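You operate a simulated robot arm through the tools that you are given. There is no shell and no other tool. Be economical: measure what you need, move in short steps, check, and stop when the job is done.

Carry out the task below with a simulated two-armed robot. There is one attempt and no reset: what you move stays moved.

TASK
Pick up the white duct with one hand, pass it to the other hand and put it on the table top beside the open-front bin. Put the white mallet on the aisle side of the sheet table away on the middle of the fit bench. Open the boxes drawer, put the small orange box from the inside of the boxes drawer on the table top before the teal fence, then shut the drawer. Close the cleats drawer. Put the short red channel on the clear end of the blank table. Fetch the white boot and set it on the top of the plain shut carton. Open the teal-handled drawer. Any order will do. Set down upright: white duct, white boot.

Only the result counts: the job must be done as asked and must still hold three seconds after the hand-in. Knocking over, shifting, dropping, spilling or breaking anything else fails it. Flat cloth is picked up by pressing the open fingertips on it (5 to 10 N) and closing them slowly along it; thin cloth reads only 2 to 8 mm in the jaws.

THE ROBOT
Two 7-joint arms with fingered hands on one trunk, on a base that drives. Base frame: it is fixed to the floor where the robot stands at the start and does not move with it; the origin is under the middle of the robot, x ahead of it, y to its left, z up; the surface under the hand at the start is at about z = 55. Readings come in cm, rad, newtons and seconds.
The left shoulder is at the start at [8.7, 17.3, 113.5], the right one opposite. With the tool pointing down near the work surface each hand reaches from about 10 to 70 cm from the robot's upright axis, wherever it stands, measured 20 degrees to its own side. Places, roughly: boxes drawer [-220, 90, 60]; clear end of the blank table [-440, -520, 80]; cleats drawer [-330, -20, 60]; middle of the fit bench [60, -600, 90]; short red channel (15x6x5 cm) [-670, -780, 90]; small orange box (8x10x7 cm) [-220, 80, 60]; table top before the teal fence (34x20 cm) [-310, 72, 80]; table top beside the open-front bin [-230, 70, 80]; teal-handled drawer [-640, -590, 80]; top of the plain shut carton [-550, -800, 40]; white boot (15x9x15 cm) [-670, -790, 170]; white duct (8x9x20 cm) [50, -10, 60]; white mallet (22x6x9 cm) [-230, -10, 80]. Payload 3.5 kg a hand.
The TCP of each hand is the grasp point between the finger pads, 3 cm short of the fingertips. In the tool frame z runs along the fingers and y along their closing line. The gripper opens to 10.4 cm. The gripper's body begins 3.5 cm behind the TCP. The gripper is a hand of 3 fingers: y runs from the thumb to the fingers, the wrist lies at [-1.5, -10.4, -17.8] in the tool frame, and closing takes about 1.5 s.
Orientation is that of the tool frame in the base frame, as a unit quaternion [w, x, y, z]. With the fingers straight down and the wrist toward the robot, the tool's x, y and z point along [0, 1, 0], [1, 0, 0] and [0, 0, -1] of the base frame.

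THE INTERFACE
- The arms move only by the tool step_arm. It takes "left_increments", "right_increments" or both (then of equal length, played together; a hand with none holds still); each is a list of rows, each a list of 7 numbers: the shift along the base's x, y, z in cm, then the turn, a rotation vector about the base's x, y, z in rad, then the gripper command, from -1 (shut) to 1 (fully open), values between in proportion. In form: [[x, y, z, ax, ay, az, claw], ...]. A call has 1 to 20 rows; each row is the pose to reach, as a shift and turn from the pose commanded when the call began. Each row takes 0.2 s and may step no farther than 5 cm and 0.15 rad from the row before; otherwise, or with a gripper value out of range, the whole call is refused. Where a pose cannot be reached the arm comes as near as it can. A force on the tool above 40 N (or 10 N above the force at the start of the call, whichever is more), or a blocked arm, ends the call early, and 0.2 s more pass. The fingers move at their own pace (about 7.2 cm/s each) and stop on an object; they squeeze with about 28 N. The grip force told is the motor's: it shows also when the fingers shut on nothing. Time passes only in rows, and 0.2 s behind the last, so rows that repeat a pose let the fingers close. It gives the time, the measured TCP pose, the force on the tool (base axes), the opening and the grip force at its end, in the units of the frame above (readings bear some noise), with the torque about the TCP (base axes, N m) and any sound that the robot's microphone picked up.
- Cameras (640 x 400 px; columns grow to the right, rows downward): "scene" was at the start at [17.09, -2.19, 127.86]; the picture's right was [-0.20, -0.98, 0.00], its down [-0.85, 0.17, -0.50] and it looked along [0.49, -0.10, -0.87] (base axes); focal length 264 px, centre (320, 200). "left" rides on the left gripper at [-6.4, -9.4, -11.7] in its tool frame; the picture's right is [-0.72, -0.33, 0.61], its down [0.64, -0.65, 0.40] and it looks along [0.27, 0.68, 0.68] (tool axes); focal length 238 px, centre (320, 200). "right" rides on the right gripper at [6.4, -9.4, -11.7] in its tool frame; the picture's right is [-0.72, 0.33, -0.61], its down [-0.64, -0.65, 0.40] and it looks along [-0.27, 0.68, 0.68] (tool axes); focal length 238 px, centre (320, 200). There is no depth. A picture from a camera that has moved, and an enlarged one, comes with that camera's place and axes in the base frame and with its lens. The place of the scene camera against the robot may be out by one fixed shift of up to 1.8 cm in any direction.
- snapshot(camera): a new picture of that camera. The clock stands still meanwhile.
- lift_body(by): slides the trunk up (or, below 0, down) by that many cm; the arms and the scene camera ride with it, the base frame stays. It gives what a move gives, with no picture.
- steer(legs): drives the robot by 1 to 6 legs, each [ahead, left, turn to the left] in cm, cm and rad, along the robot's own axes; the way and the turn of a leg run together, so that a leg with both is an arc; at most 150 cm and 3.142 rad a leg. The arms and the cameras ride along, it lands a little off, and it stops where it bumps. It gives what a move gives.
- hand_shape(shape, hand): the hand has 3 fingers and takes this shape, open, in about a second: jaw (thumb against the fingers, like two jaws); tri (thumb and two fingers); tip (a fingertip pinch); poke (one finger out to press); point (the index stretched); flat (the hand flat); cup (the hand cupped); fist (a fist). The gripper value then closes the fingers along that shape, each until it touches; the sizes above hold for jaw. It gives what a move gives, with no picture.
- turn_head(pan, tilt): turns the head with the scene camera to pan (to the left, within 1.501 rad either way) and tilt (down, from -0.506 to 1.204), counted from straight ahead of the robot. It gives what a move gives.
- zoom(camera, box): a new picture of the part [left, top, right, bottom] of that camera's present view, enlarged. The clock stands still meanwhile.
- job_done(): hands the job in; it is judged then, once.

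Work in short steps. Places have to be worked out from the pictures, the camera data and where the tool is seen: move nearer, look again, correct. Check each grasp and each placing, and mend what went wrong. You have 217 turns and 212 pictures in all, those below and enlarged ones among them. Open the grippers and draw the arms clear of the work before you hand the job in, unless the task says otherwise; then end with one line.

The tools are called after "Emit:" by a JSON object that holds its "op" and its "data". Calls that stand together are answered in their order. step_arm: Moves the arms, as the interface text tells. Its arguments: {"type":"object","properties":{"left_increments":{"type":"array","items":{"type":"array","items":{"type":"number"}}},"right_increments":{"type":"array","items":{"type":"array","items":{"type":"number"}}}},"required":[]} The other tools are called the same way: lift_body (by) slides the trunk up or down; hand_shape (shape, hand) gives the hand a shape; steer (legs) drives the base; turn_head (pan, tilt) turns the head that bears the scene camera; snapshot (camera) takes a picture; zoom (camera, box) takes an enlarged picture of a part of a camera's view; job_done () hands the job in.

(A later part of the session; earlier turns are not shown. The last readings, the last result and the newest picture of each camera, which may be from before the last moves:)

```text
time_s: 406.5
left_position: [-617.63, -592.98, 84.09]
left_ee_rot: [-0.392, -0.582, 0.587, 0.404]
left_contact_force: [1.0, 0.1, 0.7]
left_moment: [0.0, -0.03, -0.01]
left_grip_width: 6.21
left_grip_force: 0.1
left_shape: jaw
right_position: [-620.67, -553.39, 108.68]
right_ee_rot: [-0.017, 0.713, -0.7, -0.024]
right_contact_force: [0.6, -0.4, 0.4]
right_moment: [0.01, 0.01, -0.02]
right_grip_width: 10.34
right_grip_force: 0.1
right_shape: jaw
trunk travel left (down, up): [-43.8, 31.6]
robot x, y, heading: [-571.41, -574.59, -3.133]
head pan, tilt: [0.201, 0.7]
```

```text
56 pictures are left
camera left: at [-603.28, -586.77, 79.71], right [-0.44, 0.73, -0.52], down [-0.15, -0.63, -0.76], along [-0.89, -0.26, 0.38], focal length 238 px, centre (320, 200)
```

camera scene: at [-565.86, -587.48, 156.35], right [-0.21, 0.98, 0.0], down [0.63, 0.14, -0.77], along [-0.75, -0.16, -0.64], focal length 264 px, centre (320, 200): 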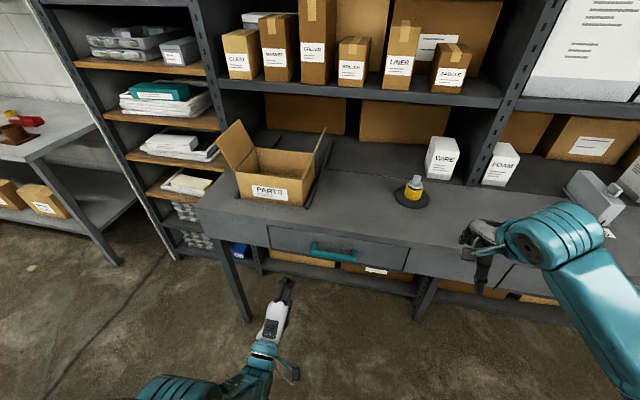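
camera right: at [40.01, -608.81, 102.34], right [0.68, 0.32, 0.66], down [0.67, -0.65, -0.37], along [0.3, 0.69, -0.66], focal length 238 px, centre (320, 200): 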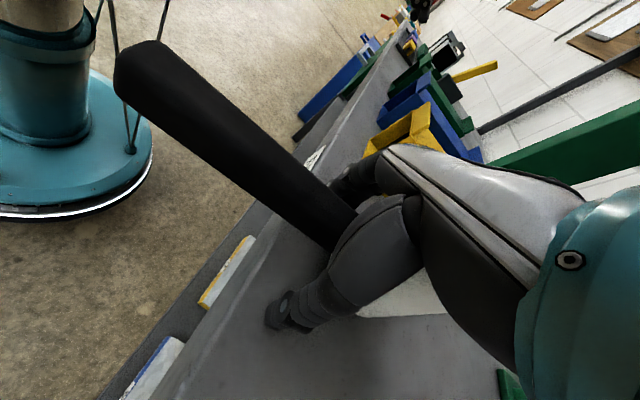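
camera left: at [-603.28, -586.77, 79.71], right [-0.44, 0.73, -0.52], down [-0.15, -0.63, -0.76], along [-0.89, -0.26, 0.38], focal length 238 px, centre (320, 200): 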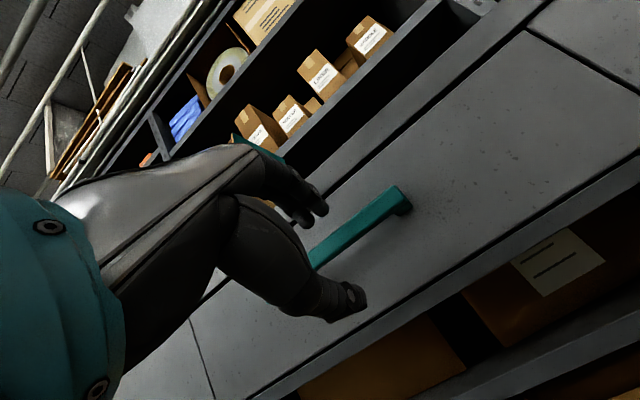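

Triangulation puts the bar at z 83.8, x -622.4; my fingertips were hitting the drawer front. Advance only 3.3 cm and close.

Emit:
{"op": "steer", "data": {"legs": [[3.3, 0, 0]]}}

Emit:
{"op": "step_arm", "data": {"left_increments": [[0, 0, 0, 0, 0, 0, -1], [0, 0, 0, 0, 0, 0, -1], [0, 0, 0, 0, 0, 0, -1], [0, 0, 0, 0, 0, 0, -1], [0, 0, 0, 0, 0, 0, -1], [0, 0, 0, 0, 0, 0, -1]]}}

Emit:
{"op": "snapshot", "data": {"camera": "left"}}

```text
time_s: 407.4
left_position: [-621.06, -592.98, 84.01]
left_ee_rot: [-0.391, -0.583, 0.588, 0.402]
left_contact_force: [0.0, 0.5, 0.4]
left_moment: [0.01, -0.02, -0.02]
left_grip_width: 6.21
left_grip_force: 0.1
left_shape: jaw
right_position: [-624.23, -553.44, 108.41]
right_ee_rot: [-0.018, 0.713, -0.7, -0.024]
right_contact_force: [-0.2, 0.4, -0.3]
right_moment: [0.01, 0.02, 0.01]
right_grip_width: 10.36
right_grip_force: 0.0
right_shape: jaw
trunk travel left (down, up): [-43.8, 31.6]
robot x, y, heading: [-575.28, -575.05, -3.13]
head pan, tilt: [0.201, 0.7]
```

```text
time_s: 408.8
left_position: [-621.09, -593.02, 83.84]
left_ee_rot: [-0.391, -0.583, 0.587, 0.403]
left_contact_force: [0.3, -0.4, -7.7]
left_moment: [0.0, -0.24, -0.02]
left_grip_width: 0.93
left_grip_force: 28.3
left_shape: jaw
right_position: [-624.15, -553.46, 108.46]
right_ee_rot: [-0.017, 0.714, -0.7, -0.025]
right_contact_force: [0.3, -0.1, 0.3]
right_moment: [0.0, -0.02, 0.0]
right_grip_width: 10.37
right_grip_force: 0.0
right_shape: jaw
trunk travel left (down, up): [-43.8, 31.6]
robot x, y, heading: [-575.08, -575.01, -3.129]
head pan, tilt: [0.201, 0.7]
```

```text
55 pictures are left
camera left: at [-606.64, -586.8, 79.6], right [-0.44, 0.73, -0.52], down [-0.14, -0.63, -0.76], along [-0.89, -0.26, 0.38], focal length 238 px, centre (320, 200)
```

left: 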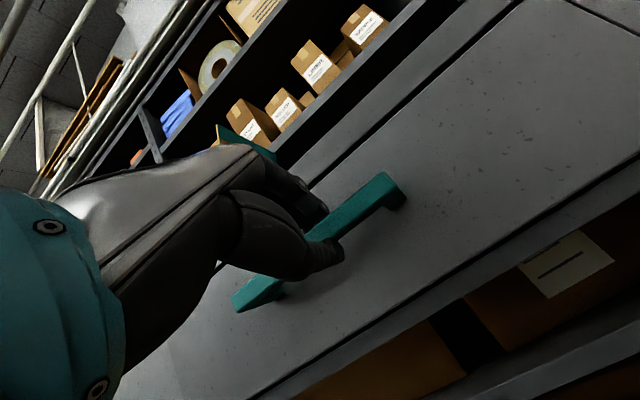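

Width 0.9 cm with the bar between the pads. Pull back 25 cm.

Emit:
{"op": "steer", "data": {"legs": [[-25, 0, 0]]}}

Emit:
{"op": "zoom", "data": {"camera": "scene", "box": [160, 130, 480, 330]}}

```text
time_s: 410.6
left_position: [-596.54, -592.95, 83.93]
left_ee_rot: [-0.39, -0.582, 0.588, 0.404]
left_contact_force: [-0.1, -10.6, -10.8]
left_moment: [0.14, -0.31, 0.22]
left_grip_width: 0.87
left_grip_force: 28.6
left_shape: jaw
right_position: [-599.68, -553.19, 108.44]
right_ee_rot: [-0.018, 0.713, -0.701, -0.025]
right_contact_force: [-0.3, 0.4, -0.7]
right_moment: [0.01, 0.01, -0.04]
right_grip_width: 10.34
right_grip_force: 0.0
right_shape: jaw
trunk travel left (down, up): [-43.8, 31.6]
robot x, y, heading: [-550.6, -574.33, -3.132]
head pan, tilt: [0.201, 0.7]
```

```text
2.00 times, centred on (320, 230) of scene
camera zoom: at [-560.96, -577.26, 151.31], right [-0.21, 0.98, 0.0], down [0.63, 0.14, -0.76], along [-0.75, -0.16, -0.64], focal length 529 px, centre (320, 140)
```

zoom: 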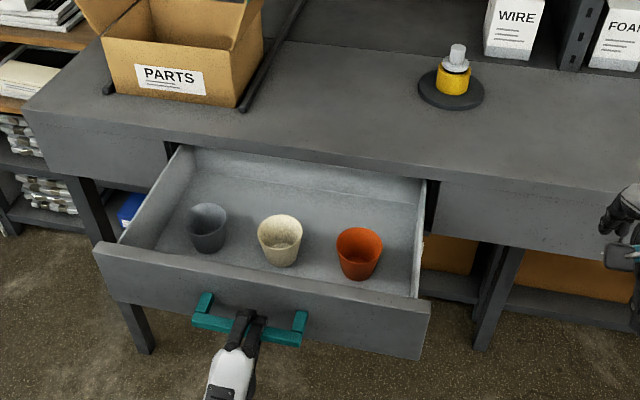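

Open with cups undisturbed. Pull a little more to be near full travel.

Emit:
{"op": "steer", "data": {"legs": [[-4, 0, 0]]}}

Emit:
{"op": "step_arm", "data": {"left_increments": [[0, 0, 0, 0, 0, 0, -0.5], [0, 0, 0, 0, 0, 0, 0], [0, 0, 0, 0, 0, 0, 0.2], [0, 0, 0, 0, 0, 0, 0.2]]}}

Emit:
{"op": "steer", "data": {"legs": [[-15, 0, 0]]}}

Emit:
{"op": "snapshot", "data": {"camera": "scene"}}

```text
time_s: 411.5
left_position: [-595.17, -592.97, 83.9]
left_ee_rot: [-0.389, -0.585, 0.589, 0.399]
left_contact_force: [-16.1, -1.0, -12.2]
left_moment: [0.06, -0.22, 0.03]
left_grip_width: 0.77
left_grip_force: 27.9
left_shape: jaw
right_position: [-597.57, -553.0, 108.37]
right_ee_rot: [-0.019, 0.712, -0.701, -0.024]
right_contact_force: [0.3, -0.1, -0.4]
right_moment: [0.0, -0.01, 0.01]
right_grip_width: 10.4
right_grip_force: 0.2
right_shape: jaw
trunk travel left (down, up): [-43.8, 31.6]
robot x, y, heading: [-547.77, -574.66, -3.131]
head pan, tilt: [0.201, 0.7]
stopped in leg 1: the force on the tool passed its limit at 69 N (the readings are from after the stop); the commanded pose is now the measured one
```

```text
time_s: 412.5
left_position: [-594.83, -593.03, 84.23]
left_ee_rot: [-0.391, -0.584, 0.588, 0.401]
left_contact_force: [-0.2, 0.2, -0.5]
left_moment: [0.0, 0.01, 0.0]
left_grip_width: 6.2
left_grip_force: 0.0
left_shape: jaw
right_position: [-597.33, -553.05, 108.58]
right_ee_rot: [-0.018, 0.713, -0.701, -0.024]
right_contact_force: [0.0, -0.1, -0.1]
right_moment: [-0.02, -0.02, -0.01]
right_grip_width: 10.37
right_grip_force: 0.1
right_shape: jaw
trunk travel left (down, up): [-43.8, 31.6]
robot x, y, heading: [-548.2, -574.17, -3.132]
head pan, tilt: [0.201, 0.7]
```

```text
time_s: 413.8
left_position: [-580.02, -592.98, 84.21]
left_ee_rot: [-0.391, -0.584, 0.588, 0.4]
left_contact_force: [0.9, -0.5, -0.7]
left_moment: [0.01, -0.03, 0.01]
left_grip_width: 6.18
left_grip_force: 0.1
left_shape: jaw
right_position: [-582.3, -552.93, 108.56]
right_ee_rot: [-0.018, 0.712, -0.701, -0.025]
right_contact_force: [-0.1, -0.4, 0.0]
right_moment: [0.0, 0.03, 0.02]
right_grip_width: 10.35
right_grip_force: 0.0
right_shape: jaw
trunk travel left (down, up): [-43.8, 31.6]
robot x, y, heading: [-533.59, -574.41, -3.127]
head pan, tilt: [0.201, 0.7]
```

```text
53 pictures are left
camera scene: at [-543.73, -576.92, 151.33], right [-0.21, 0.98, 0.0], down [0.63, 0.13, -0.77], along [-0.75, -0.16, -0.64], focal length 264 px, centre (320, 200)
```

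scene: 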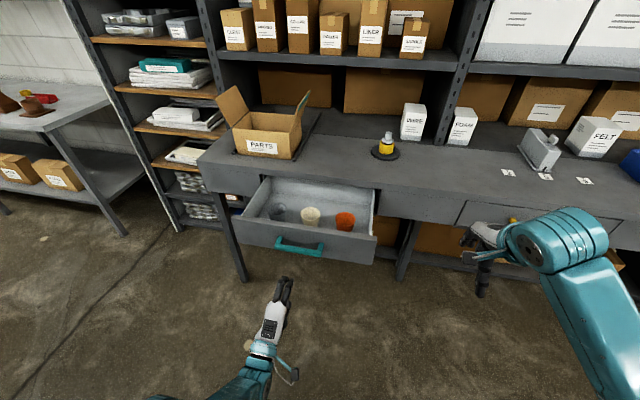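

The drawer is fully open. Next, go toward the bench with the channel and boot; stop at (-540,-690) and look.

Emit:
{"op": "steer", "data": {"legs": [[0, 118, 0]]}}

Emit:
{"op": "turn_head", "data": {"pan": 0.5, "tilt": 0.3}}

Emit:
{"op": "snapshot", "data": {"camera": "scene"}}

```text
time_s: 419.8
left_position: [-578.99, -710.52, 84.2]
left_ee_rot: [-0.391, -0.583, 0.588, 0.402]
left_contact_force: [0.0, -0.4, 0.3]
left_moment: [0.0, 0.01, 0.03]
left_grip_width: 6.19
left_grip_force: 0.0
left_shape: jaw
right_position: [-581.45, -670.64, 108.56]
right_ee_rot: [-0.019, 0.713, -0.701, -0.024]
right_contact_force: [-0.5, -0.1, -0.9]
right_moment: [-0.02, 0.02, -0.04]
right_grip_width: 10.36
right_grip_force: 0.0
right_shape: jaw
trunk travel left (down, up): [-43.8, 31.6]
robot x, y, heading: [-532.16, -692.16, -3.137]
head pan, tilt: [0.201, 0.7]
```

```text
time_s: 420.7
left_position: [-578.94, -710.56, 84.19]
left_ee_rot: [-0.392, -0.584, 0.587, 0.4]
left_contact_force: [0.0, 0.5, 0.7]
left_moment: [-0.01, 0.02, 0.01]
left_grip_width: 6.19
left_grip_force: 0.1
left_shape: jaw
right_position: [-581.39, -670.65, 108.58]
right_ee_rot: [-0.018, 0.713, -0.7, -0.025]
right_contact_force: [-0.1, 0.1, 0.6]
right_moment: [0.01, -0.02, 0.03]
right_grip_width: 10.38
right_grip_force: 0.0
right_shape: jaw
trunk travel left (down, up): [-43.8, 31.6]
robot x, y, heading: [-532.23, -692.14, -3.131]
head pan, tilt: [0.499, 0.3]
```

```text
52 pictures are left
camera scene: at [-542.61, -697.36, 154.92], right [-0.49, 0.87, 0.0], down [0.26, 0.14, -0.95], along [-0.83, -0.47, -0.3], focal length 264 px, centre (320, 200)
```

scene: 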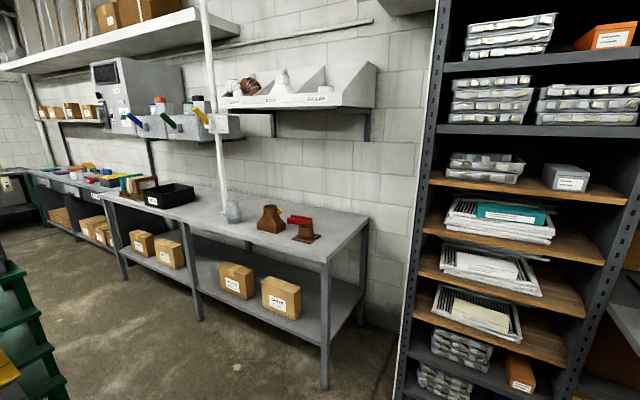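

Emit:
{"op": "zoom", "data": {"camera": "scene", "box": [200, 50, 400, 250]}}

```text
2.00 times, centred on (300, 150) of scene
camera zoom: at [-542.61, -697.36, 154.92], right [-0.49, 0.87, 0.0], down [0.26, 0.14, -0.95], along [-0.83, -0.47, -0.3], focal length 529 px, centre (360, 300)
```

zoom: 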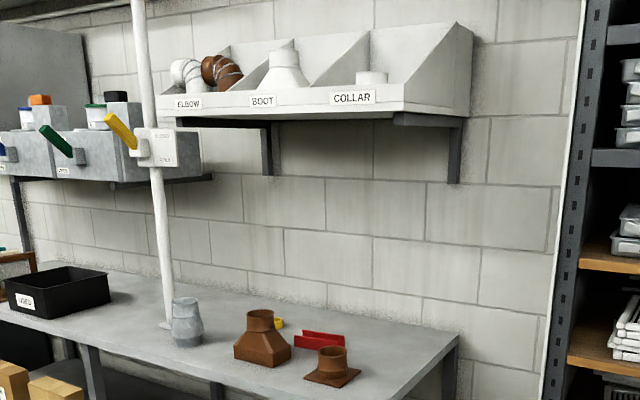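

Boot: base ~z 163, collar top ~177, at (-668,-791) in a wall bin. I'll use the left hand with horizontal fingers closing sideways. First level and roll the left hand.

Emit:
{"op": "step_arm", "data": {"left_increments": [[0, 0, 1, 0, 0.07, 0, 1], [0, 0, 2, 0, 0.14, 0, 1], [0, 0, 3, 0, 0.21, 0, 1], [0, 0, 4, 0, 0.28, 0, 1], [0, 0, 5, 0, 0.36, 0, 1]]}}

Emit:
{"op": "step_arm", "data": {"left_increments": [[0, 0, 1, -0.1, 0, 0, 1], [0, 0, 2, -0.2, 0, 0, 1], [0, 0, 3, -0.3, 0, 0, 1], [0, 0, 4, -0.4, 0, 0, 1], [0, 0, 5, -0.5, 0, 0, 1], [0, 0, 6, -0.6, 0, 0, 1], [0, 0, 7, -0.7, 0, 0, 1], [0, 0, 8, -0.8, 0, 0, 1], [0, 0, 9, -0.9, 0, 0, 1], [0, 0, 10, -1.0, 0, 0, 1], [0, 0, 10, -1.1, 0, 0, 1], [0, 0, 10, -1.2, 0, 0, 1], [0, 0, 10, -1.3, 0, 0, 1], [0, 0, 10, -1.4, 0, 0, 1], [0, 0, 10, -1.5, 0, 0, 1], [0, 0, 10, -1.57, 0, 0, 1]]}}

Emit:
{"op": "lift_body", "data": {"by": 31}}

Emit:
{"op": "snapshot", "data": {"camera": "left"}}

```text
time_s: 421.9
left_position: [-577.84, -710.74, 91.44]
left_ee_rot: [-0.49, -0.504, 0.508, 0.498]
left_contact_force: [1.0, -0.5, 0.4]
left_moment: [-0.01, -0.02, 0.05]
left_grip_width: 10.33
left_grip_force: 0.0
left_shape: jaw
left hand out of reach, approached as far as the arm can: row 1, 2, 3, 4, 5
right_position: [-581.41, -670.63, 108.57]
right_ee_rot: [-0.019, 0.713, -0.701, -0.025]
right_contact_force: [-0.5, -1.0, 0.6]
right_moment: [-0.01, -0.03, -0.01]
right_grip_width: 10.37
right_grip_force: 0.0
right_shape: jaw
trunk travel left (down, up): [-43.8, 31.6]
robot x, y, heading: [-532.29, -692.0, -3.134]
head pan, tilt: [0.499, 0.3]
```

```text
time_s: 425.3
left_position: [-589.13, -713.56, 87.19]
left_ee_rot: [-0.703, -0.009, 0.711, -0.006]
left_contact_force: [0.6, 0.3, -0.3]
left_moment: [-0.03, -0.01, -0.02]
left_grip_width: 10.37
left_grip_force: 0.0
left_shape: jaw
left hand out of reach, approached as far as the arm can: row 1, 2, 3, 4, 5, 6, 7, 8, 9, 10, 11, 12, 13, 14, 15, 16
right_position: [-581.47, -670.64, 108.53]
right_ee_rot: [-0.018, 0.713, -0.701, -0.024]
right_contact_force: [0.1, 0.0, 0.2]
right_moment: [0.0, -0.02, 0.02]
right_grip_width: 10.33
right_grip_force: 0.0
right_shape: jaw
trunk travel left (down, up): [-43.8, 31.6]
robot x, y, heading: [-532.34, -692.0, -3.135]
head pan, tilt: [0.499, 0.3]
```

```text
time_s: 428.4
left_position: [-589.54, -713.63, 120.73]
left_ee_rot: [0.719, 0.009, -0.695, 0.006]
left_contact_force: [-0.3, -0.3, 0.3]
left_moment: [-0.01, 0.01, -0.02]
left_grip_width: 10.33
left_grip_force: 0.0
left_shape: jaw
right_position: [-581.37, -670.65, 139.58]
right_ee_rot: [-0.018, 0.713, -0.7, -0.025]
right_contact_force: [0.1, 0.1, -0.7]
right_moment: [-0.02, 0.02, 0.02]
right_grip_width: 10.37
right_grip_force: 0.1
right_shape: jaw
trunk travel left (down, up): [-74.8, 0.6]
robot x, y, heading: [-532.53, -692.13, -3.127]
head pan, tilt: [0.499, 0.3]
```

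```text
50 pictures are left
camera left: at [-577.93, -722.74, 113.92], right [-0.63, -0.34, -0.7], down [-0.37, -0.66, 0.65], along [-0.68, 0.67, 0.29], focal length 238 px, centre (320, 200)
```

left: 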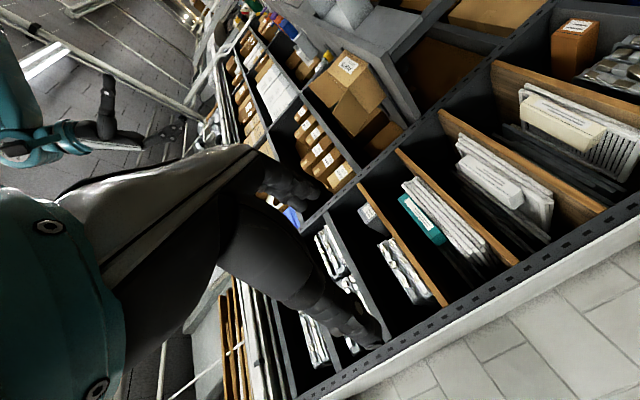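

Orientation achieved. Raise the left arm to the boot's collar height (~174).

Emit:
{"op": "step_arm", "data": {"left_increments": [[0, 0, 3.5, 0, 0, 0, 1], [0, 0, 7, 0, 0, 0, 1], [0, 0, 10.5, 0, 0, 0, 1], [0, 0, 14, 0, 0, 0, 1], [0, 0, 17.5, 0, 0, 0, 1], [0, 0, 21, 0, 0, 0, 1], [0, 0, 24.5, 0, 0, 0, 1], [0, 0, 28, 0, 0, 0, 1], [0, 0, 31.5, 0, 0, 0, 1], [0, 0, 35, 0, 0, 0, 1], [0, 0, 38.5, 0, 0, 0, 1], [0, 0, 42, 0, 0, 0, 1], [0, 0, 45.5, 0, 0, 0, 1], [0, 0, 49, 0, 0, 0, 1], [0, 0, 52.5, 0, 0, 0, 1], [0, 0, 54, 0, 0, 0, 1], [0, 0, 54, 0, 0, 0, 1]]}}

Emit:
{"op": "steer", "data": {"legs": [[0, 74, 0], [35, 0, 0]]}}

Emit:
{"op": "turn_head", "data": {"pan": 0.15, "tilt": 0.3}}

Emit:
{"op": "snapshot", "data": {"camera": "scene"}}

Emit:
{"op": "snapshot", "data": {"camera": "left"}}

```text
time_s: 432.0
left_position: [-606.65, -718.82, 179.9]
left_ee_rot: [0.718, 0.009, -0.696, 0.006]
left_contact_force: [0.3, 0.7, 0.5]
left_moment: [-0.02, -0.01, 0.02]
left_grip_width: 10.4
left_grip_force: 0.1
left_shape: jaw
left hand out of reach, approached as far as the arm can: row 1, 2, 3, 4, 5, 6, 7, 8, 9, 10, 11, 12, 13, 14, 15, 16, 17
right_position: [-581.43, -670.75, 139.53]
right_ee_rot: [-0.018, 0.713, -0.701, -0.024]
right_contact_force: [0.2, -0.5, 0.3]
right_moment: [-0.01, -0.03, 0.0]
right_grip_width: 10.37
right_grip_force: 0.0
right_shape: jaw
trunk travel left (down, up): [-74.8, 0.6]
robot x, y, heading: [-532.71, -691.59, -3.133]
head pan, tilt: [0.499, 0.3]
```

```text
time_s: 435.3
left_position: [-605.86, -782.46, 179.72]
left_ee_rot: [0.718, 0.013, -0.696, 0.006]
left_contact_force: [-0.7, -1.8, 0.7]
left_moment: [0.02, 0.01, -0.11]
left_grip_width: 10.4
left_grip_force: 0.0
left_shape: jaw
right_position: [-580.65, -734.08, 139.69]
right_ee_rot: [-0.02, 0.714, -0.7, -0.027]
right_contact_force: [-0.5, -0.5, 0.6]
right_moment: [0.09, -0.02, -0.05]
right_grip_width: 10.38
right_grip_force: 0.0
right_shape: jaw
trunk travel left (down, up): [-74.8, 0.6]
robot x, y, heading: [-531.67, -754.63, -3.13]
head pan, tilt: [0.499, 0.3]
stopped in leg 1: the robot was blocked; the commanded pose is now the measured one
```

```text
time_s: 436.1
left_position: [-605.83, -780.94, 179.96]
left_ee_rot: [0.719, 0.008, -0.695, 0.007]
left_contact_force: [-0.3, 0.6, 0.4]
left_moment: [-0.04, 0.0, 0.01]
left_grip_width: 10.4
left_grip_force: 0.0
left_shape: jaw
right_position: [-580.77, -733.02, 139.39]
right_ee_rot: [-0.018, 0.713, -0.701, -0.024]
right_contact_force: [0.0, -0.5, 0.9]
right_moment: [-0.03, 0.03, 0.01]
right_grip_width: 10.37
right_grip_force: 0.1
right_shape: jaw
trunk travel left (down, up): [-74.8, 0.6]
robot x, y, heading: [-531.4, -754.6, -3.13]
head pan, tilt: [0.15, 0.3]
```

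```text
49 pictures are left
camera scene: at [-540.85, -756.53, 185.99], right [-0.16, 0.99, 0.0], down [0.29, 0.05, -0.96], along [-0.94, -0.15, -0.3], focal length 264 px, centre (320, 200)
```

scene: 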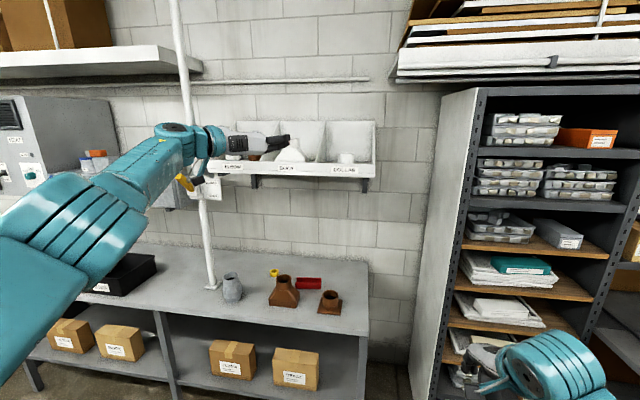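

```text
48 pictures are left
camera left: at [-594.31, -790.06, 173.17], right [-0.63, -0.34, -0.7], down [-0.37, -0.66, 0.65], along [-0.68, 0.67, 0.29], focal length 238 px, centre (320, 200)
```

left: 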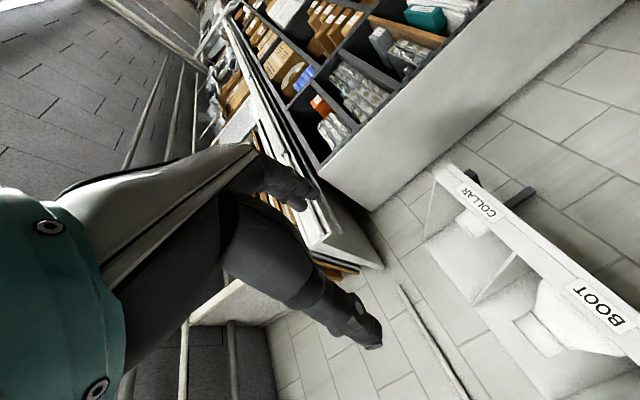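

The base was blocked, probably by the carton. Back off north a bit and check the carton.

Emit:
{"op": "steer", "data": {"legs": [[0, -8, 0]]}}

Emit:
{"op": "turn_head", "data": {"pan": 1.4, "tilt": 1.0}}

Emit:
{"op": "snapshot", "data": {"camera": "scene"}}

```text
time_s: 437.2
left_position: [-605.96, -773.95, 179.88]
left_ee_rot: [0.718, 0.011, -0.696, 0.007]
left_contact_force: [0.6, -0.4, -0.2]
left_moment: [-0.04, -0.01, -0.06]
left_grip_width: 10.4
left_grip_force: 0.0
left_shape: jaw
right_position: [-580.68, -725.65, 139.6]
right_ee_rot: [-0.019, 0.714, -0.699, -0.025]
right_contact_force: [0.4, 0.3, -0.1]
right_moment: [0.04, 0.02, 0.01]
right_grip_width: 10.36
right_grip_force: 0.1
right_shape: jaw
trunk travel left (down, up): [-74.8, 0.6]
robot x, y, heading: [-531.79, -746.97, -3.132]
head pan, tilt: [0.15, 0.3]
```

```text
time_s: 438.6
left_position: [-605.89, -773.44, 179.85]
left_ee_rot: [0.718, 0.011, -0.696, 0.008]
left_contact_force: [-0.3, -0.8, 0.0]
left_moment: [-0.04, -0.01, -0.02]
left_grip_width: 10.39
left_grip_force: 0.0
left_shape: jaw
right_position: [-580.79, -725.54, 139.64]
right_ee_rot: [-0.018, 0.714, -0.7, -0.024]
right_contact_force: [0.0, -0.4, -0.4]
right_moment: [0.01, -0.03, 0.01]
right_grip_width: 10.33
right_grip_force: 0.1
right_shape: jaw
trunk travel left (down, up): [-74.8, 0.6]
robot x, y, heading: [-531.7, -746.58, -3.131]
head pan, tilt: [1.4, 1.0]
```

```text
47 pictures are left
camera scene: at [-532.84, -754.25, 180.04], right [-0.99, 0.16, 0.0], down [0.13, 0.83, -0.54], along [-0.09, -0.53, -0.84], focal length 264 px, centre (320, 200)
```

scene: 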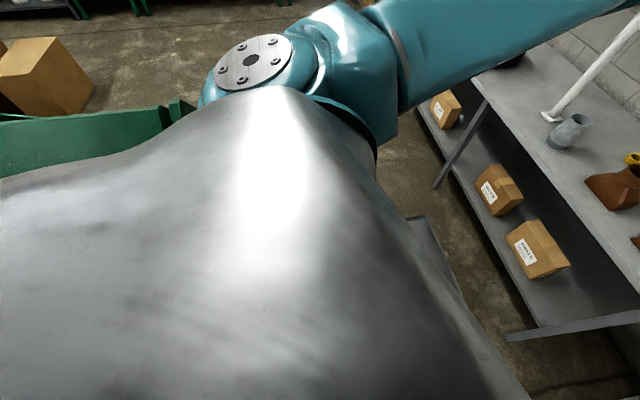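

The carton is just south of the base. Retract the left arm to ~60 cm forward and go west along y=-747 before shifting south.

Emit:
{"op": "step_arm", "data": {"left_increments": [[3, 0, -1, 0, 0, 0, 1], [6, 0, -2, 0, 0, 0, 1], [9, 0, -3, 0, 0, 0, 1], [12, 0, -4, 0, 0, 0, 1], [14, 0, -5, 0, 0, 0, 1], [14, 0, -5, 0, 0, 0, 1]]}}

Emit:
{"op": "steer", "data": {"legs": [[60, 0, 0]]}}

Emit:
{"op": "turn_head", "data": {"pan": 0.3, "tilt": 0.4}}

Emit:
{"op": "snapshot", "data": {"camera": "scene"}}

Emit:
{"op": "snapshot", "data": {"camera": "left"}}

```text
time_s: 440.0
left_position: [-592.04, -773.46, 174.92]
left_ee_rot: [0.718, 0.011, -0.696, 0.007]
left_contact_force: [0.0, 0.2, 0.6]
left_moment: [-0.02, 0.0, 0.0]
left_grip_width: 10.39
left_grip_force: 0.0
left_shape: jaw
right_position: [-580.8, -725.36, 139.42]
right_ee_rot: [-0.018, 0.714, -0.7, -0.025]
right_contact_force: [0.5, 0.0, -0.1]
right_moment: [-0.02, -0.03, -0.02]
right_grip_width: 10.36
right_grip_force: 0.0
right_shape: jaw
trunk travel left (down, up): [-74.8, 0.6]
robot x, y, heading: [-531.37, -746.54, -3.132]
head pan, tilt: [1.4, 1.0]
```

```text
time_s: 443.4
left_position: [-651.58, -774.12, 174.86]
left_ee_rot: [0.719, 0.009, -0.695, 0.005]
left_contact_force: [0.1, 1.0, 0.9]
left_moment: [-0.02, 0.02, 0.02]
left_grip_width: 10.39
left_grip_force: 0.0
left_shape: jaw
right_position: [-640.29, -725.95, 139.55]
right_ee_rot: [-0.018, 0.714, -0.7, -0.025]
right_contact_force: [-0.5, -0.7, -0.2]
right_moment: [-0.03, -0.01, 0.0]
right_grip_width: 10.35
right_grip_force: 0.1
right_shape: jaw
trunk travel left (down, up): [-74.8, 0.6]
robot x, y, heading: [-591.46, -747.01, -3.13]
head pan, tilt: [1.4, 1.0]
```

```text
time_s: 444.7
left_position: [-651.63, -774.06, 174.94]
left_ee_rot: [0.718, 0.01, -0.696, 0.007]
left_contact_force: [-0.7, -0.9, 0.2]
left_moment: [-0.02, -0.02, 0.0]
left_grip_width: 10.39
left_grip_force: 0.1
left_shape: jaw
right_position: [-640.22, -726.0, 139.61]
right_ee_rot: [-0.018, 0.714, -0.7, -0.024]
right_contact_force: [0.0, 0.5, -1.0]
right_moment: [0.0, 0.03, -0.05]
right_grip_width: 10.38
right_grip_force: 0.1
right_shape: jaw
trunk travel left (down, up): [-74.8, 0.6]
robot x, y, heading: [-591.56, -747.17, -3.129]
head pan, tilt: [0.3, 0.4]
```

```text
46 pictures are left
camera scene: at [-600.11, -750.9, 185.06], right [-0.31, 0.95, 0.0], down [0.37, 0.12, -0.92], along [-0.88, -0.28, -0.39], focal length 264 px, centre (320, 200)
```

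scene: 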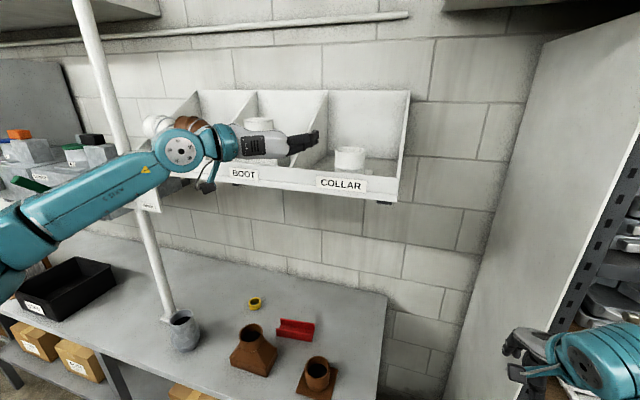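

```text
45 pictures are left
camera left: at [-640.05, -783.14, 168.09], right [-0.63, -0.34, -0.7], down [-0.37, -0.66, 0.65], along [-0.68, 0.67, 0.29], focal length 238 px, centre (320, 200)
```

left: 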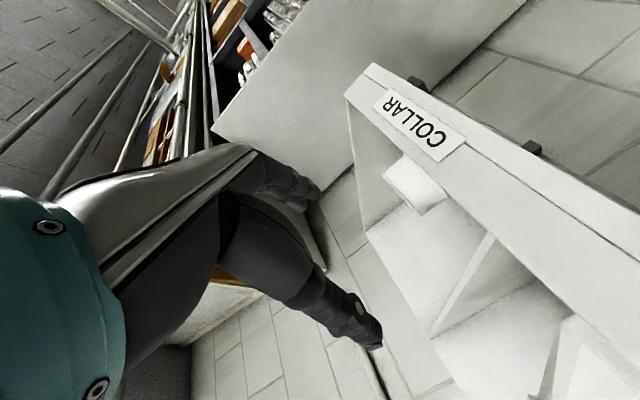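

Boot collar at about (-668,-791), top z≈176.5. Shift 9 cm with the base and 8 cm with the arm, lowering to z≈173.7.

Emit:
{"op": "steer", "data": {"legs": [[0, 9, 0]]}}

Emit:
{"op": "step_arm", "data": {"left_increments": [[0.5, -2, -0.3, 0, 0, 0, 1], [1, -4, -0.6, 0, 0, 0, 1], [1, -6, -1, 0, 0, 0, 1], [1, -8, -1.2, 0, 0, 0, 1], [1, -8, -1.2, 0, 0, 0, 1]]}}

Emit:
{"op": "snapshot", "data": {"camera": "left"}}

Emit:
{"op": "zoom", "data": {"camera": "scene", "box": [120, 60, 440, 240]}}

```text
time_s: 445.8
left_position: [-651.53, -782.66, 174.92]
left_ee_rot: [0.718, 0.009, -0.696, 0.007]
left_contact_force: [-0.1, 0.6, -0.1]
left_moment: [0.03, -0.02, 0.05]
left_grip_width: 10.39
left_grip_force: 0.1
left_shape: jaw
right_position: [-640.19, -734.54, 139.5]
right_ee_rot: [-0.018, 0.713, -0.701, -0.024]
right_contact_force: [0.2, 0.5, 0.1]
right_moment: [0.02, 0.01, -0.01]
right_grip_width: 10.35
right_grip_force: 0.1
right_shape: jaw
trunk travel left (down, up): [-74.8, 0.6]
robot x, y, heading: [-590.84, -756.3, -3.134]
head pan, tilt: [0.3, 0.4]
```

```text
time_s: 447.0
left_position: [-650.44, -790.9, 173.7]
left_ee_rot: [0.718, 0.009, -0.696, 0.006]
left_contact_force: [-0.4, -0.5, 0.0]
left_moment: [-0.01, -0.02, 0.03]
left_grip_width: 10.41
left_grip_force: 0.0
left_shape: jaw
right_position: [-640.1, -734.77, 139.52]
right_ee_rot: [-0.016, 0.713, -0.701, -0.024]
right_contact_force: [0.3, 0.5, 0.3]
right_moment: [0.02, 0.03, -0.01]
right_grip_width: 10.4
right_grip_force: 0.0
right_shape: jaw
trunk travel left (down, up): [-74.8, 0.6]
robot x, y, heading: [-591.12, -755.94, -3.132]
head pan, tilt: [0.3, 0.4]
```

```text
44 pictures are left
camera left: at [-638.92, -799.91, 166.9], right [-0.63, -0.34, -0.7], down [-0.37, -0.66, 0.65], along [-0.68, 0.67, 0.29], focal length 238 px, centre (320, 200)
```

left: 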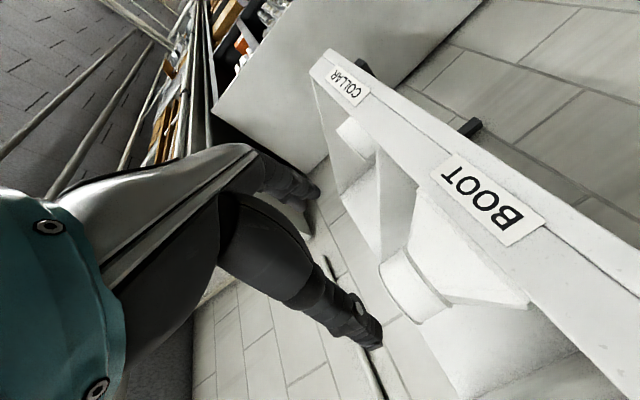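

```text
2.00 times, centred on (280, 150) of scene
camera zoom: at [-599.99, -759.73, 185.06], right [-0.3, 0.95, 0.0], down [0.37, 0.12, -0.92], along [-0.88, -0.28, -0.39], focal length 529 px, centre (400, 300)
```

zoom: 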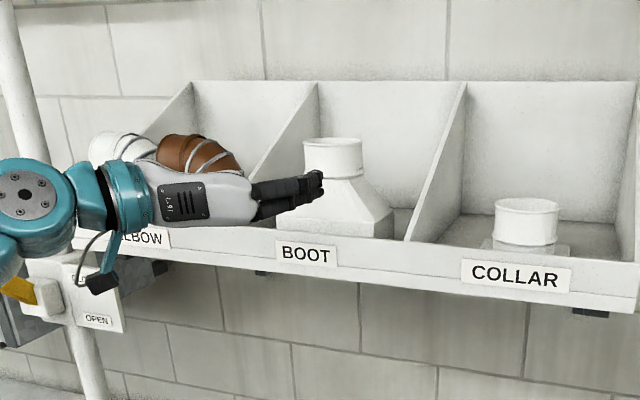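

Collar centre ≈ (-667.5,-791.6,174). Bring the right hand inward for clearance, fine-adjust the left, then drive 10 cm and extend the arm the rest.

Emit:
{"op": "step_arm", "data": {"right_increments": [[0, -2.5, 0, 0, 0, 0, 1], [0, -5, 0, 0, 0, 0, 1], [0, -7.5, 0, 0, 0, 0, 1], [0, -10, 0, 0, 0, 0, 1]], "left_increments": [[0, -0.3, 0.2, 0, 0, 0, 1], [0, -0.7, 0.6, 0, 0, 0, 1], [0, -0.7, 0.6, 0, 0, 0, 1], [0, -0.7, 0.6, 0, 0, 0, 1]]}}

Emit:
{"op": "steer", "data": {"legs": [[10, 0, 0]]}}

Emit:
{"op": "snapshot", "data": {"camera": "left"}}

Emit:
{"op": "zoom", "data": {"camera": "scene", "box": [120, 60, 440, 240]}}

```text
time_s: 448.0
left_position: [-650.61, -791.7, 174.24]
left_ee_rot: [0.718, 0.01, -0.696, 0.005]
left_contact_force: [-0.3, -1.0, 0.2]
left_moment: [-0.03, 0.03, 0.0]
left_grip_width: 10.4
left_grip_force: 0.0
left_shape: jaw
right_position: [-640.23, -744.89, 139.5]
right_ee_rot: [-0.019, 0.713, -0.701, -0.025]
right_contact_force: [0.5, 0.4, -0.3]
right_moment: [0.04, 0.01, 0.03]
right_grip_width: 10.35
right_grip_force: 0.0
right_shape: jaw
trunk travel left (down, up): [-74.8, 0.6]
robot x, y, heading: [-590.83, -755.82, -3.132]
head pan, tilt: [0.3, 0.4]
```

```text
time_s: 449.2
left_position: [-660.35, -791.66, 174.47]
left_ee_rot: [0.719, 0.009, -0.695, 0.006]
left_contact_force: [-0.3, -0.3, 0.0]
left_moment: [-0.02, 0.01, 0.0]
left_grip_width: 10.39
left_grip_force: 0.0
left_shape: jaw
right_position: [-649.87, -744.94, 139.58]
right_ee_rot: [-0.017, 0.713, -0.701, -0.024]
right_contact_force: [0.2, -0.2, 0.7]
right_moment: [0.03, -0.02, 0.02]
right_grip_width: 10.36
right_grip_force: 0.1
right_shape: jaw
trunk travel left (down, up): [-74.8, 0.6]
robot x, y, heading: [-600.98, -756.16, -3.134]
head pan, tilt: [0.3, 0.4]
```

```text
42 pictures are left
camera left: at [-648.68, -800.76, 167.53], right [-0.63, -0.34, -0.7], down [-0.37, -0.66, 0.65], along [-0.68, 0.67, 0.29], focal length 238 px, centre (320, 200)
```

left: 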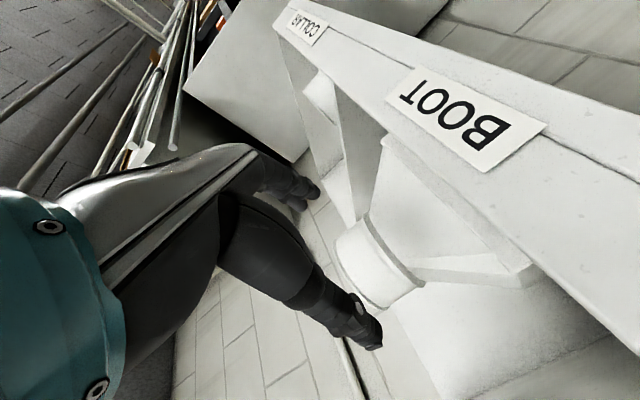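

```text
2.00 times, centred on (280, 150) of scene
camera zoom: at [-609.7, -759.84, 185.07], right [-0.3, 0.95, 0.0], down [0.37, 0.12, -0.92], along [-0.88, -0.28, -0.39], focal length 529 px, centre (400, 300)
```

zoom: 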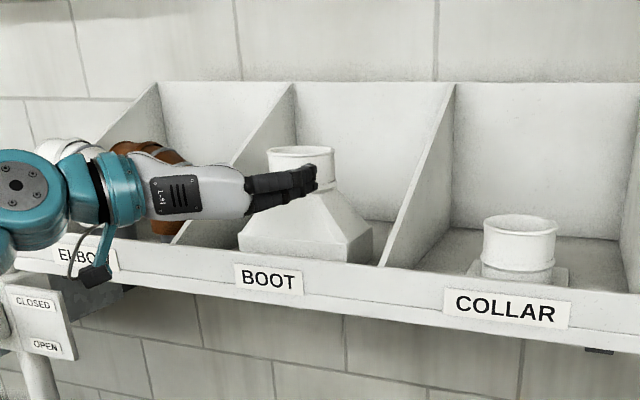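

Nearly there. Extend 7 cm so the collar sits between the pads, then close.

Emit:
{"op": "step_arm", "data": {"left_increments": [[-2, -0.2, 0, 0, 0, 0, 1], [-4, -0.5, 0, 0, 0, 0, 1], [-6, -0.5, 0, 0, 0, 0, 1], [-7, -0.5, 0, 0, 0, 0, 1], [-7, -0.5, 0, 0, 0, 0, 1]]}}

Emit:
{"op": "snapshot", "data": {"camera": "left"}}

```text
time_s: 450.4
left_position: [-667.53, -792.11, 174.25]
left_ee_rot: [0.718, 0.009, -0.696, 0.006]
left_contact_force: [0.8, 0.1, 0.3]
left_moment: [0.02, 0.0, -0.03]
left_grip_width: 10.4
left_grip_force: 0.1
left_shape: jaw
right_position: [-650.08, -744.92, 139.5]
right_ee_rot: [-0.018, 0.712, -0.701, -0.024]
right_contact_force: [0.1, 0.8, -0.1]
right_moment: [0.04, 0.02, 0.04]
right_grip_width: 10.38
right_grip_force: 0.1
right_shape: jaw
trunk travel left (down, up): [-74.8, 0.6]
robot x, y, heading: [-600.73, -756.08, -3.131]
head pan, tilt: [0.3, 0.4]
```

```text
40 pictures are left
camera left: at [-655.88, -801.23, 167.52], right [-0.63, -0.34, -0.7], down [-0.37, -0.66, 0.65], along [-0.68, 0.67, 0.29], focal length 238 px, centre (320, 200)
```

left: 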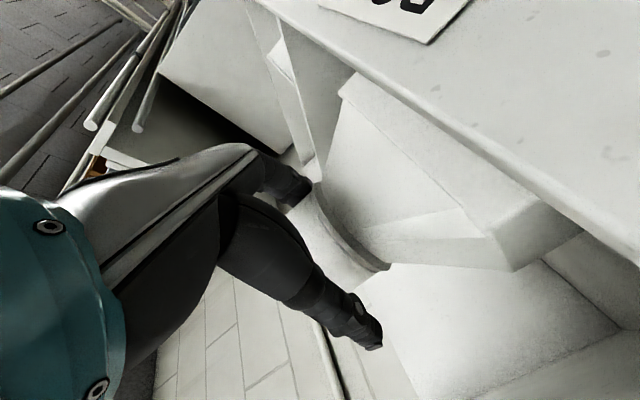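

Good position around the collar. Close and lift.

Emit:
{"op": "step_arm", "data": {"left_increments": [[0, 0, 0, 0, 0, 0, -1], [0, 0, 0, 0, 0, 0, -1], [0, 0, 0, 0, 0, 0, -1], [0, 0, 0, 0, 0, 0, -1], [0, 0, 0, 0, 0, 0, -1], [0, 0, 0, 0, 0, 0, -1], [0, 0, 0, 0, 0, 0, -1], [0, 0, 0, 0, 0, 0, -1], [0, 0, 1.5, 0, 0, 0, -1], [0, 0, 3, 0, 0, 0, -1], [0, 0, 4.5, 0, 0, 0, -1], [0, 0, 6.5, 0, 0, 0, -1], [0, 0, 8, 0, 0, 0, -1]]}}

Emit:
{"op": "zoom", "data": {"camera": "scene", "box": [120, 60, 440, 240]}}

```text
time_s: 453.2
left_position: [-667.57, -792.3, 182.29]
left_ee_rot: [0.718, 0.01, -0.696, 0.006]
left_contact_force: [1.1, 0.4, -2.3]
left_moment: [0.0, -0.1, 0.03]
left_grip_width: 7.32
left_grip_force: 28.4
left_shape: jaw
right_position: [-650.12, -744.84, 139.52]
right_ee_rot: [-0.019, 0.713, -0.701, -0.024]
right_contact_force: [0.1, -0.5, 0.5]
right_moment: [-0.02, 0.0, -0.01]
right_grip_width: 10.41
right_grip_force: 0.0
right_shape: jaw
trunk travel left (down, up): [-74.8, 0.6]
robot x, y, heading: [-600.94, -756.28, -3.137]
head pan, tilt: [0.3, 0.4]
```

```text
2.00 times, centred on (280, 150) of scene
camera zoom: at [-609.87, -759.79, 185.06], right [-0.3, 0.95, 0.0], down [0.37, 0.12, -0.92], along [-0.88, -0.28, -0.39], focal length 529 px, centre (400, 300)
```

zoom: 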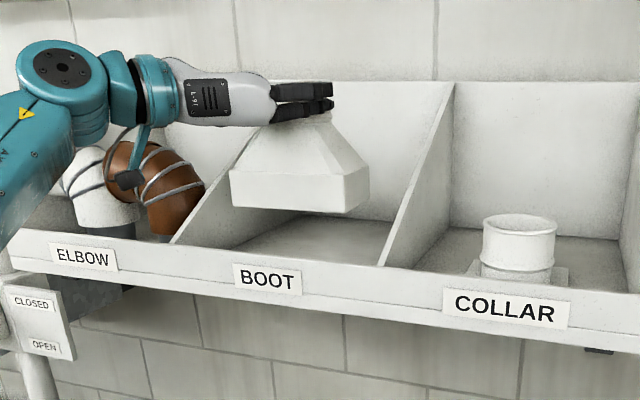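

Boot is in hand. Raise a bit more, back out, move north, and turn to face south toward the carton.

Emit:
{"op": "step_arm", "data": {"left_increments": [[0, 0, 1.5, 0, 0, 0, -1], [0, 0, 3, 0, 0, 0, -1], [0, 0, 3, 0, 0, 0, -1]]}}

Emit:
{"op": "steer", "data": {"legs": [[-28, 0, 0], [0, -42, 0], [0, 0, 1.571]]}}

Emit:
{"op": "lift_body", "data": {"by": -40}}

Emit:
{"op": "turn_head", "data": {"pan": 0.3, "tilt": 0.8}}

Emit:
{"op": "snapshot", "data": {"camera": "scene"}}

```text
time_s: 454.0
left_position: [-667.44, -792.13, 185.18]
left_ee_rot: [0.718, 0.009, -0.695, 0.006]
left_contact_force: [0.3, 0.3, -2.6]
left_moment: [-0.04, -0.09, 0.02]
left_grip_width: 7.32
left_grip_force: 28.0
left_shape: jaw
right_position: [-649.99, -745.04, 139.53]
right_ee_rot: [-0.019, 0.712, -0.701, -0.025]
right_contact_force: [0.5, -0.2, 1.0]
right_moment: [0.0, -0.01, -0.02]
right_grip_width: 10.35
right_grip_force: 0.0
right_shape: jaw
trunk travel left (down, up): [-74.8, 0.6]
robot x, y, heading: [-601.05, -756.45, -3.13]
head pan, tilt: [0.3, 0.4]
```

```text
time_s: 461.9
left_position: [-537.57, -780.64, 185.28]
left_ee_rot: [0.505, 0.498, -0.487, 0.51]
left_contact_force: [-0.3, -0.1, -1.8]
left_moment: [0.09, -0.08, -0.01]
left_grip_width: 7.29
left_grip_force: 28.2
left_shape: jaw
right_position: [-584.69, -762.94, 139.55]
right_ee_rot: [0.005, 1.0, 0.006, -0.029]
right_contact_force: [0.1, 0.0, 0.4]
right_moment: [0.0, 0.03, 0.0]
right_grip_width: 10.37
right_grip_force: 0.0
right_shape: jaw
trunk travel left (down, up): [-74.8, 0.6]
robot x, y, heading: [-573.52, -714.1, -1.571]
head pan, tilt: [0.3, 0.4]
```

```text
time_s: 465.8
left_position: [-537.66, -780.54, 145.35]
left_ee_rot: [0.505, 0.497, -0.486, 0.512]
left_contact_force: [0.4, 0.6, -1.8]
left_moment: [0.08, -0.03, -0.03]
left_grip_width: 7.26
left_grip_force: 27.8
left_shape: jaw
right_position: [-584.71, -762.91, 99.54]
right_ee_rot: [0.005, 1.0, 0.006, -0.031]
right_contact_force: [0.3, -0.8, 0.0]
right_moment: [0.01, -0.03, 0.01]
right_grip_width: 10.39
right_grip_force: 0.1
right_shape: jaw
trunk travel left (down, up): [-34.8, 40.6]
robot x, y, heading: [-573.06, -713.94, -1.569]
head pan, tilt: [0.3, 0.4]
```

```text
time_s: 466.6
left_position: [-537.45, -780.54, 145.29]
left_ee_rot: [0.505, 0.499, -0.485, 0.511]
left_contact_force: [0.6, -0.1, -1.8]
left_moment: [0.08, -0.02, 0.02]
left_grip_width: 7.3
left_grip_force: 27.8
left_shape: jaw
right_position: [-584.68, -762.98, 99.59]
right_ee_rot: [0.004, 1.0, 0.007, -0.029]
right_contact_force: [-0.5, -0.5, 1.2]
right_moment: [0.04, 0.03, 0.01]
right_grip_width: 10.39
right_grip_force: 0.1
right_shape: jaw
trunk travel left (down, up): [-34.8, 40.6]
robot x, y, heading: [-573.04, -713.73, -1.565]
head pan, tilt: [0.3, 0.799]
```

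```text
38 pictures are left
camera scene: at [-569.85, -727.71, 141.42], right [-0.95, -0.3, 0.0], down [-0.22, 0.68, -0.7], along [0.21, -0.67, -0.72], focal length 264 px, centre (320, 200)
```

scene: 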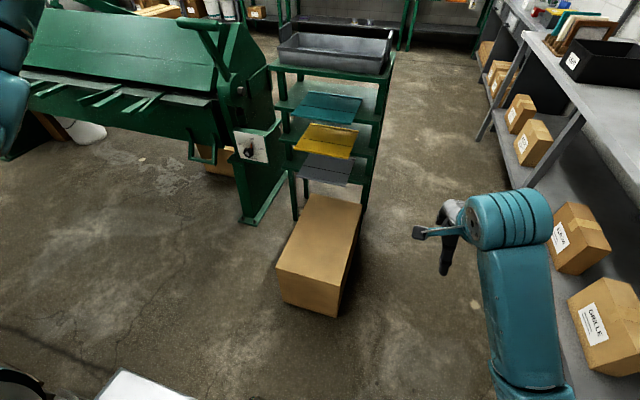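

Carton top spans about x -563…-534, y -779…-824 (z≈40). Lower the left arm with the boot (drawing it in a little), then the trunk.

Emit:
{"op": "step_arm", "data": {"left_increments": [[-0.7, 0.6, -3.7, 0, 0, 0, -1], [-1.4, 1.2, -7.4, 0, 0, 0, -1], [-2, 1.7, -11, 0, 0, 0, -1], [-2.7, 2.2, -14.7, 0, 0, 0, -1], [-3.4, 2.8, -18.4, 0, 0, 0, -1], [-4, 3.3, -22, 0, 0, 0, -1], [-4.7, 3.9, -25.7, 0, 0, 0, -1], [-5.4, 4.4, -29.4, 0, 0, 0, -1], [-6, 5, -33, 0, 0, 0, -1], [-6.7, 5.5, -36.7, 0, 0, 0, -1], [-7.4, 6.1, -40.4, 0, 0, 0, -1], [-8, 6.6, -44, 0, 0, 0, -1], [-8.7, 7.2, -47.7, 0, 0, 0, -1], [-9.4, 7.7, -51.4, 0, 0, 0, -1], [-10, 8, -55, 0, 0, 0, -1], [-10, 8, -55, 0, 0, 0, -1]]}}

Emit:
{"op": "snapshot", "data": {"camera": "scene"}}

```text
time_s: 470.1
left_position: [-547.44, -772.44, 90.36]
left_ee_rot: [0.506, 0.497, -0.486, 0.511]
left_contact_force: [0.6, 1.2, -2.3]
left_moment: [0.08, -0.05, -0.01]
left_grip_width: 7.28
left_grip_force: 27.9
left_shape: jaw
right_position: [-584.55, -762.88, 99.58]
right_ee_rot: [0.005, 1.0, 0.007, -0.03]
right_contact_force: [0.2, 0.2, -0.2]
right_moment: [0.0, 0.03, 0.0]
right_grip_width: 10.34
right_grip_force: 0.1
right_shape: jaw
trunk travel left (down, up): [-34.8, 40.6]
robot x, y, heading: [-572.95, -714.1, -1.562]
head pan, tilt: [0.3, 0.799]
```

```text
37 pictures are left
camera scene: at [-569.85, -727.69, 141.42], right [-0.95, -0.3, 0.0], down [-0.22, 0.68, -0.7], along [0.21, -0.66, -0.72], focal length 264 px, centre (320, 200)
```

scene: 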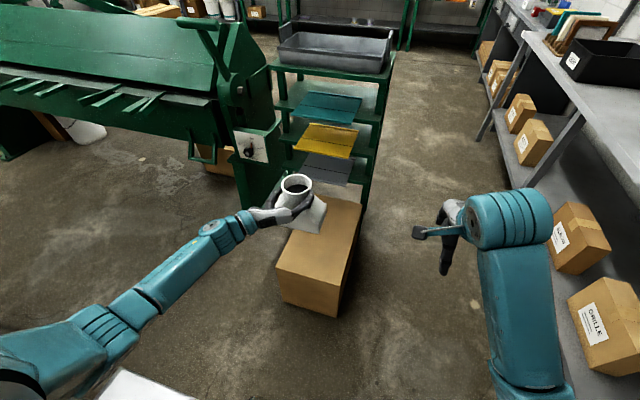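

Drive 23.5 cm forward, then lower the trunk.

Emit:
{"op": "steer", "data": {"legs": [[23.5, -2, -0.008]]}}

Emit:
{"op": "lift_body", "data": {"by": -29}}

Emit:
{"op": "snapshot", "data": {"camera": "scene"}}

Emit:
{"op": "snapshot", "data": {"camera": "right"}}

```text
time_s: 471.8
left_position: [-550.02, -796.12, 90.4]
left_ee_rot: [0.507, 0.496, -0.488, 0.509]
left_contact_force: [-0.3, -0.6, -1.7]
left_moment: [0.1, -0.04, 0.02]
left_grip_width: 7.26
left_grip_force: 27.8
left_shape: jaw
right_position: [-587.05, -786.16, 99.6]
right_ee_rot: [0.004, 1.0, 0.002, -0.03]
right_contact_force: [0.1, 0.5, -0.5]
right_moment: [0.01, 0.03, 0.0]
right_grip_width: 10.36
right_grip_force: 0.0
right_shape: jaw
trunk travel left (down, up): [-34.8, 40.6]
robot x, y, heading: [-574.92, -736.87, -1.573]
head pan, tilt: [0.3, 0.799]
```

```text
time_s: 474.7
left_position: [-549.95, -796.08, 61.47]
left_ee_rot: [0.507, 0.495, -0.488, 0.509]
left_contact_force: [0.2, 0.2, -2.6]
left_moment: [0.09, -0.04, 0.01]
left_grip_width: 7.27
left_grip_force: 27.6
left_shape: jaw
right_position: [-586.89, -786.09, 70.57]
right_ee_rot: [0.004, 1.0, 0.003, -0.029]
right_contact_force: [0.0, -0.1, -0.2]
right_moment: [0.03, 0.01, 0.0]
right_grip_width: 10.39
right_grip_force: 0.1
right_shape: jaw
trunk travel left (down, up): [-5.8, 69.6]
robot x, y, heading: [-575.06, -736.96, -1.575]
head pan, tilt: [0.3, 0.799]
```

```text
36 pictures are left
camera scene: at [-571.99, -765.03, 111.31], right [-0.96, -0.29, 0.0], down [-0.21, 0.69, -0.7], along [0.2, -0.67, -0.72], focal length 264 px, centre (320, 200)
```

scene: 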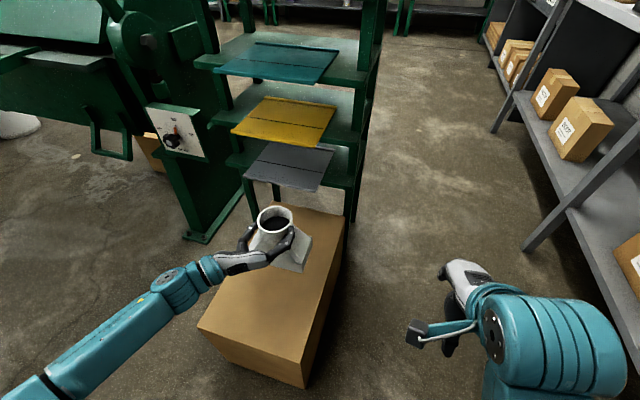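

```text
35 pictures are left
camera right: at [-580.05, -776.55, 81.92], right [-0.68, -0.32, 0.66], down [-0.67, 0.65, -0.37], along [-0.31, -0.69, -0.66], focal length 238 px, centre (320, 200)
```

right: 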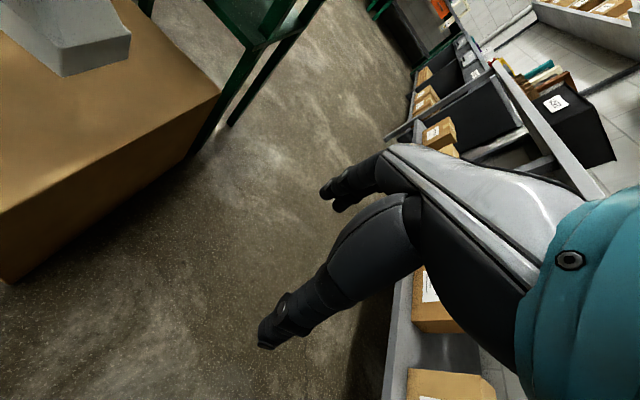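

Boot is centred over the carton (x -565…-538, y -778…-826). Lower with the arm in small steps until contact.

Emit:
{"op": "step_arm", "data": {"left_increments": [[0, 0, -1.5, 0, 0, 0, -1], [0, 0, -3, 0, 0, 0, -1], [0, 0, -4.5, 0, 0, 0, -1], [0, 0, -6, 0, 0, 0, -1], [0, 0, -7, 0, 0, 0, -1], [0, 0, -7.8, 0, 0, 0, -1]]}}

Emit:
{"op": "zoom", "data": {"camera": "scene", "box": [180, 180, 380, 300]}}

```text
time_s: 476.1
left_position: [-549.97, -796.06, 53.5]
left_ee_rot: [0.506, 0.496, -0.488, 0.509]
left_contact_force: [-0.5, 0.4, -2.0]
left_moment: [0.07, -0.02, -0.01]
left_grip_width: 7.29
left_grip_force: 28.6
left_shape: jaw
right_position: [-587.0, -786.14, 70.61]
right_ee_rot: [0.005, 1.0, 0.003, -0.03]
right_contact_force: [0.5, 0.1, -0.2]
right_moment: [-0.01, -0.03, 0.01]
right_grip_width: 10.34
right_grip_force: 0.1
right_shape: jaw
trunk travel left (down, up): [-5.8, 69.6]
robot x, y, heading: [-575.06, -737.05, -1.573]
head pan, tilt: [0.3, 0.799]
```

```text
3.20 times, centred on (280, 240) of scene
camera zoom: at [-571.99, -765.05, 111.29], right [-0.96, -0.29, 0.0], down [-0.21, 0.69, -0.7], along [0.2, -0.67, -0.72], focal length 846 px, centre (448, 72)
```

zoom: 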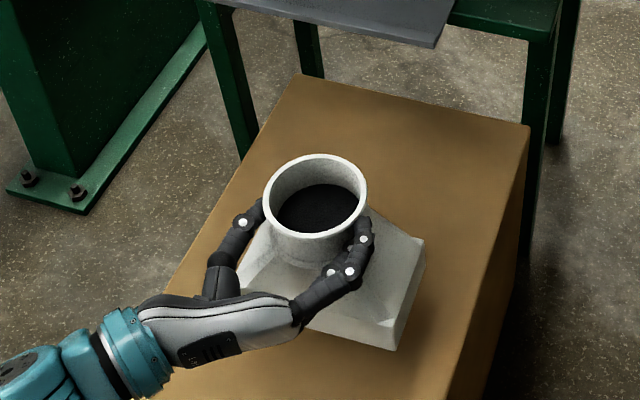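

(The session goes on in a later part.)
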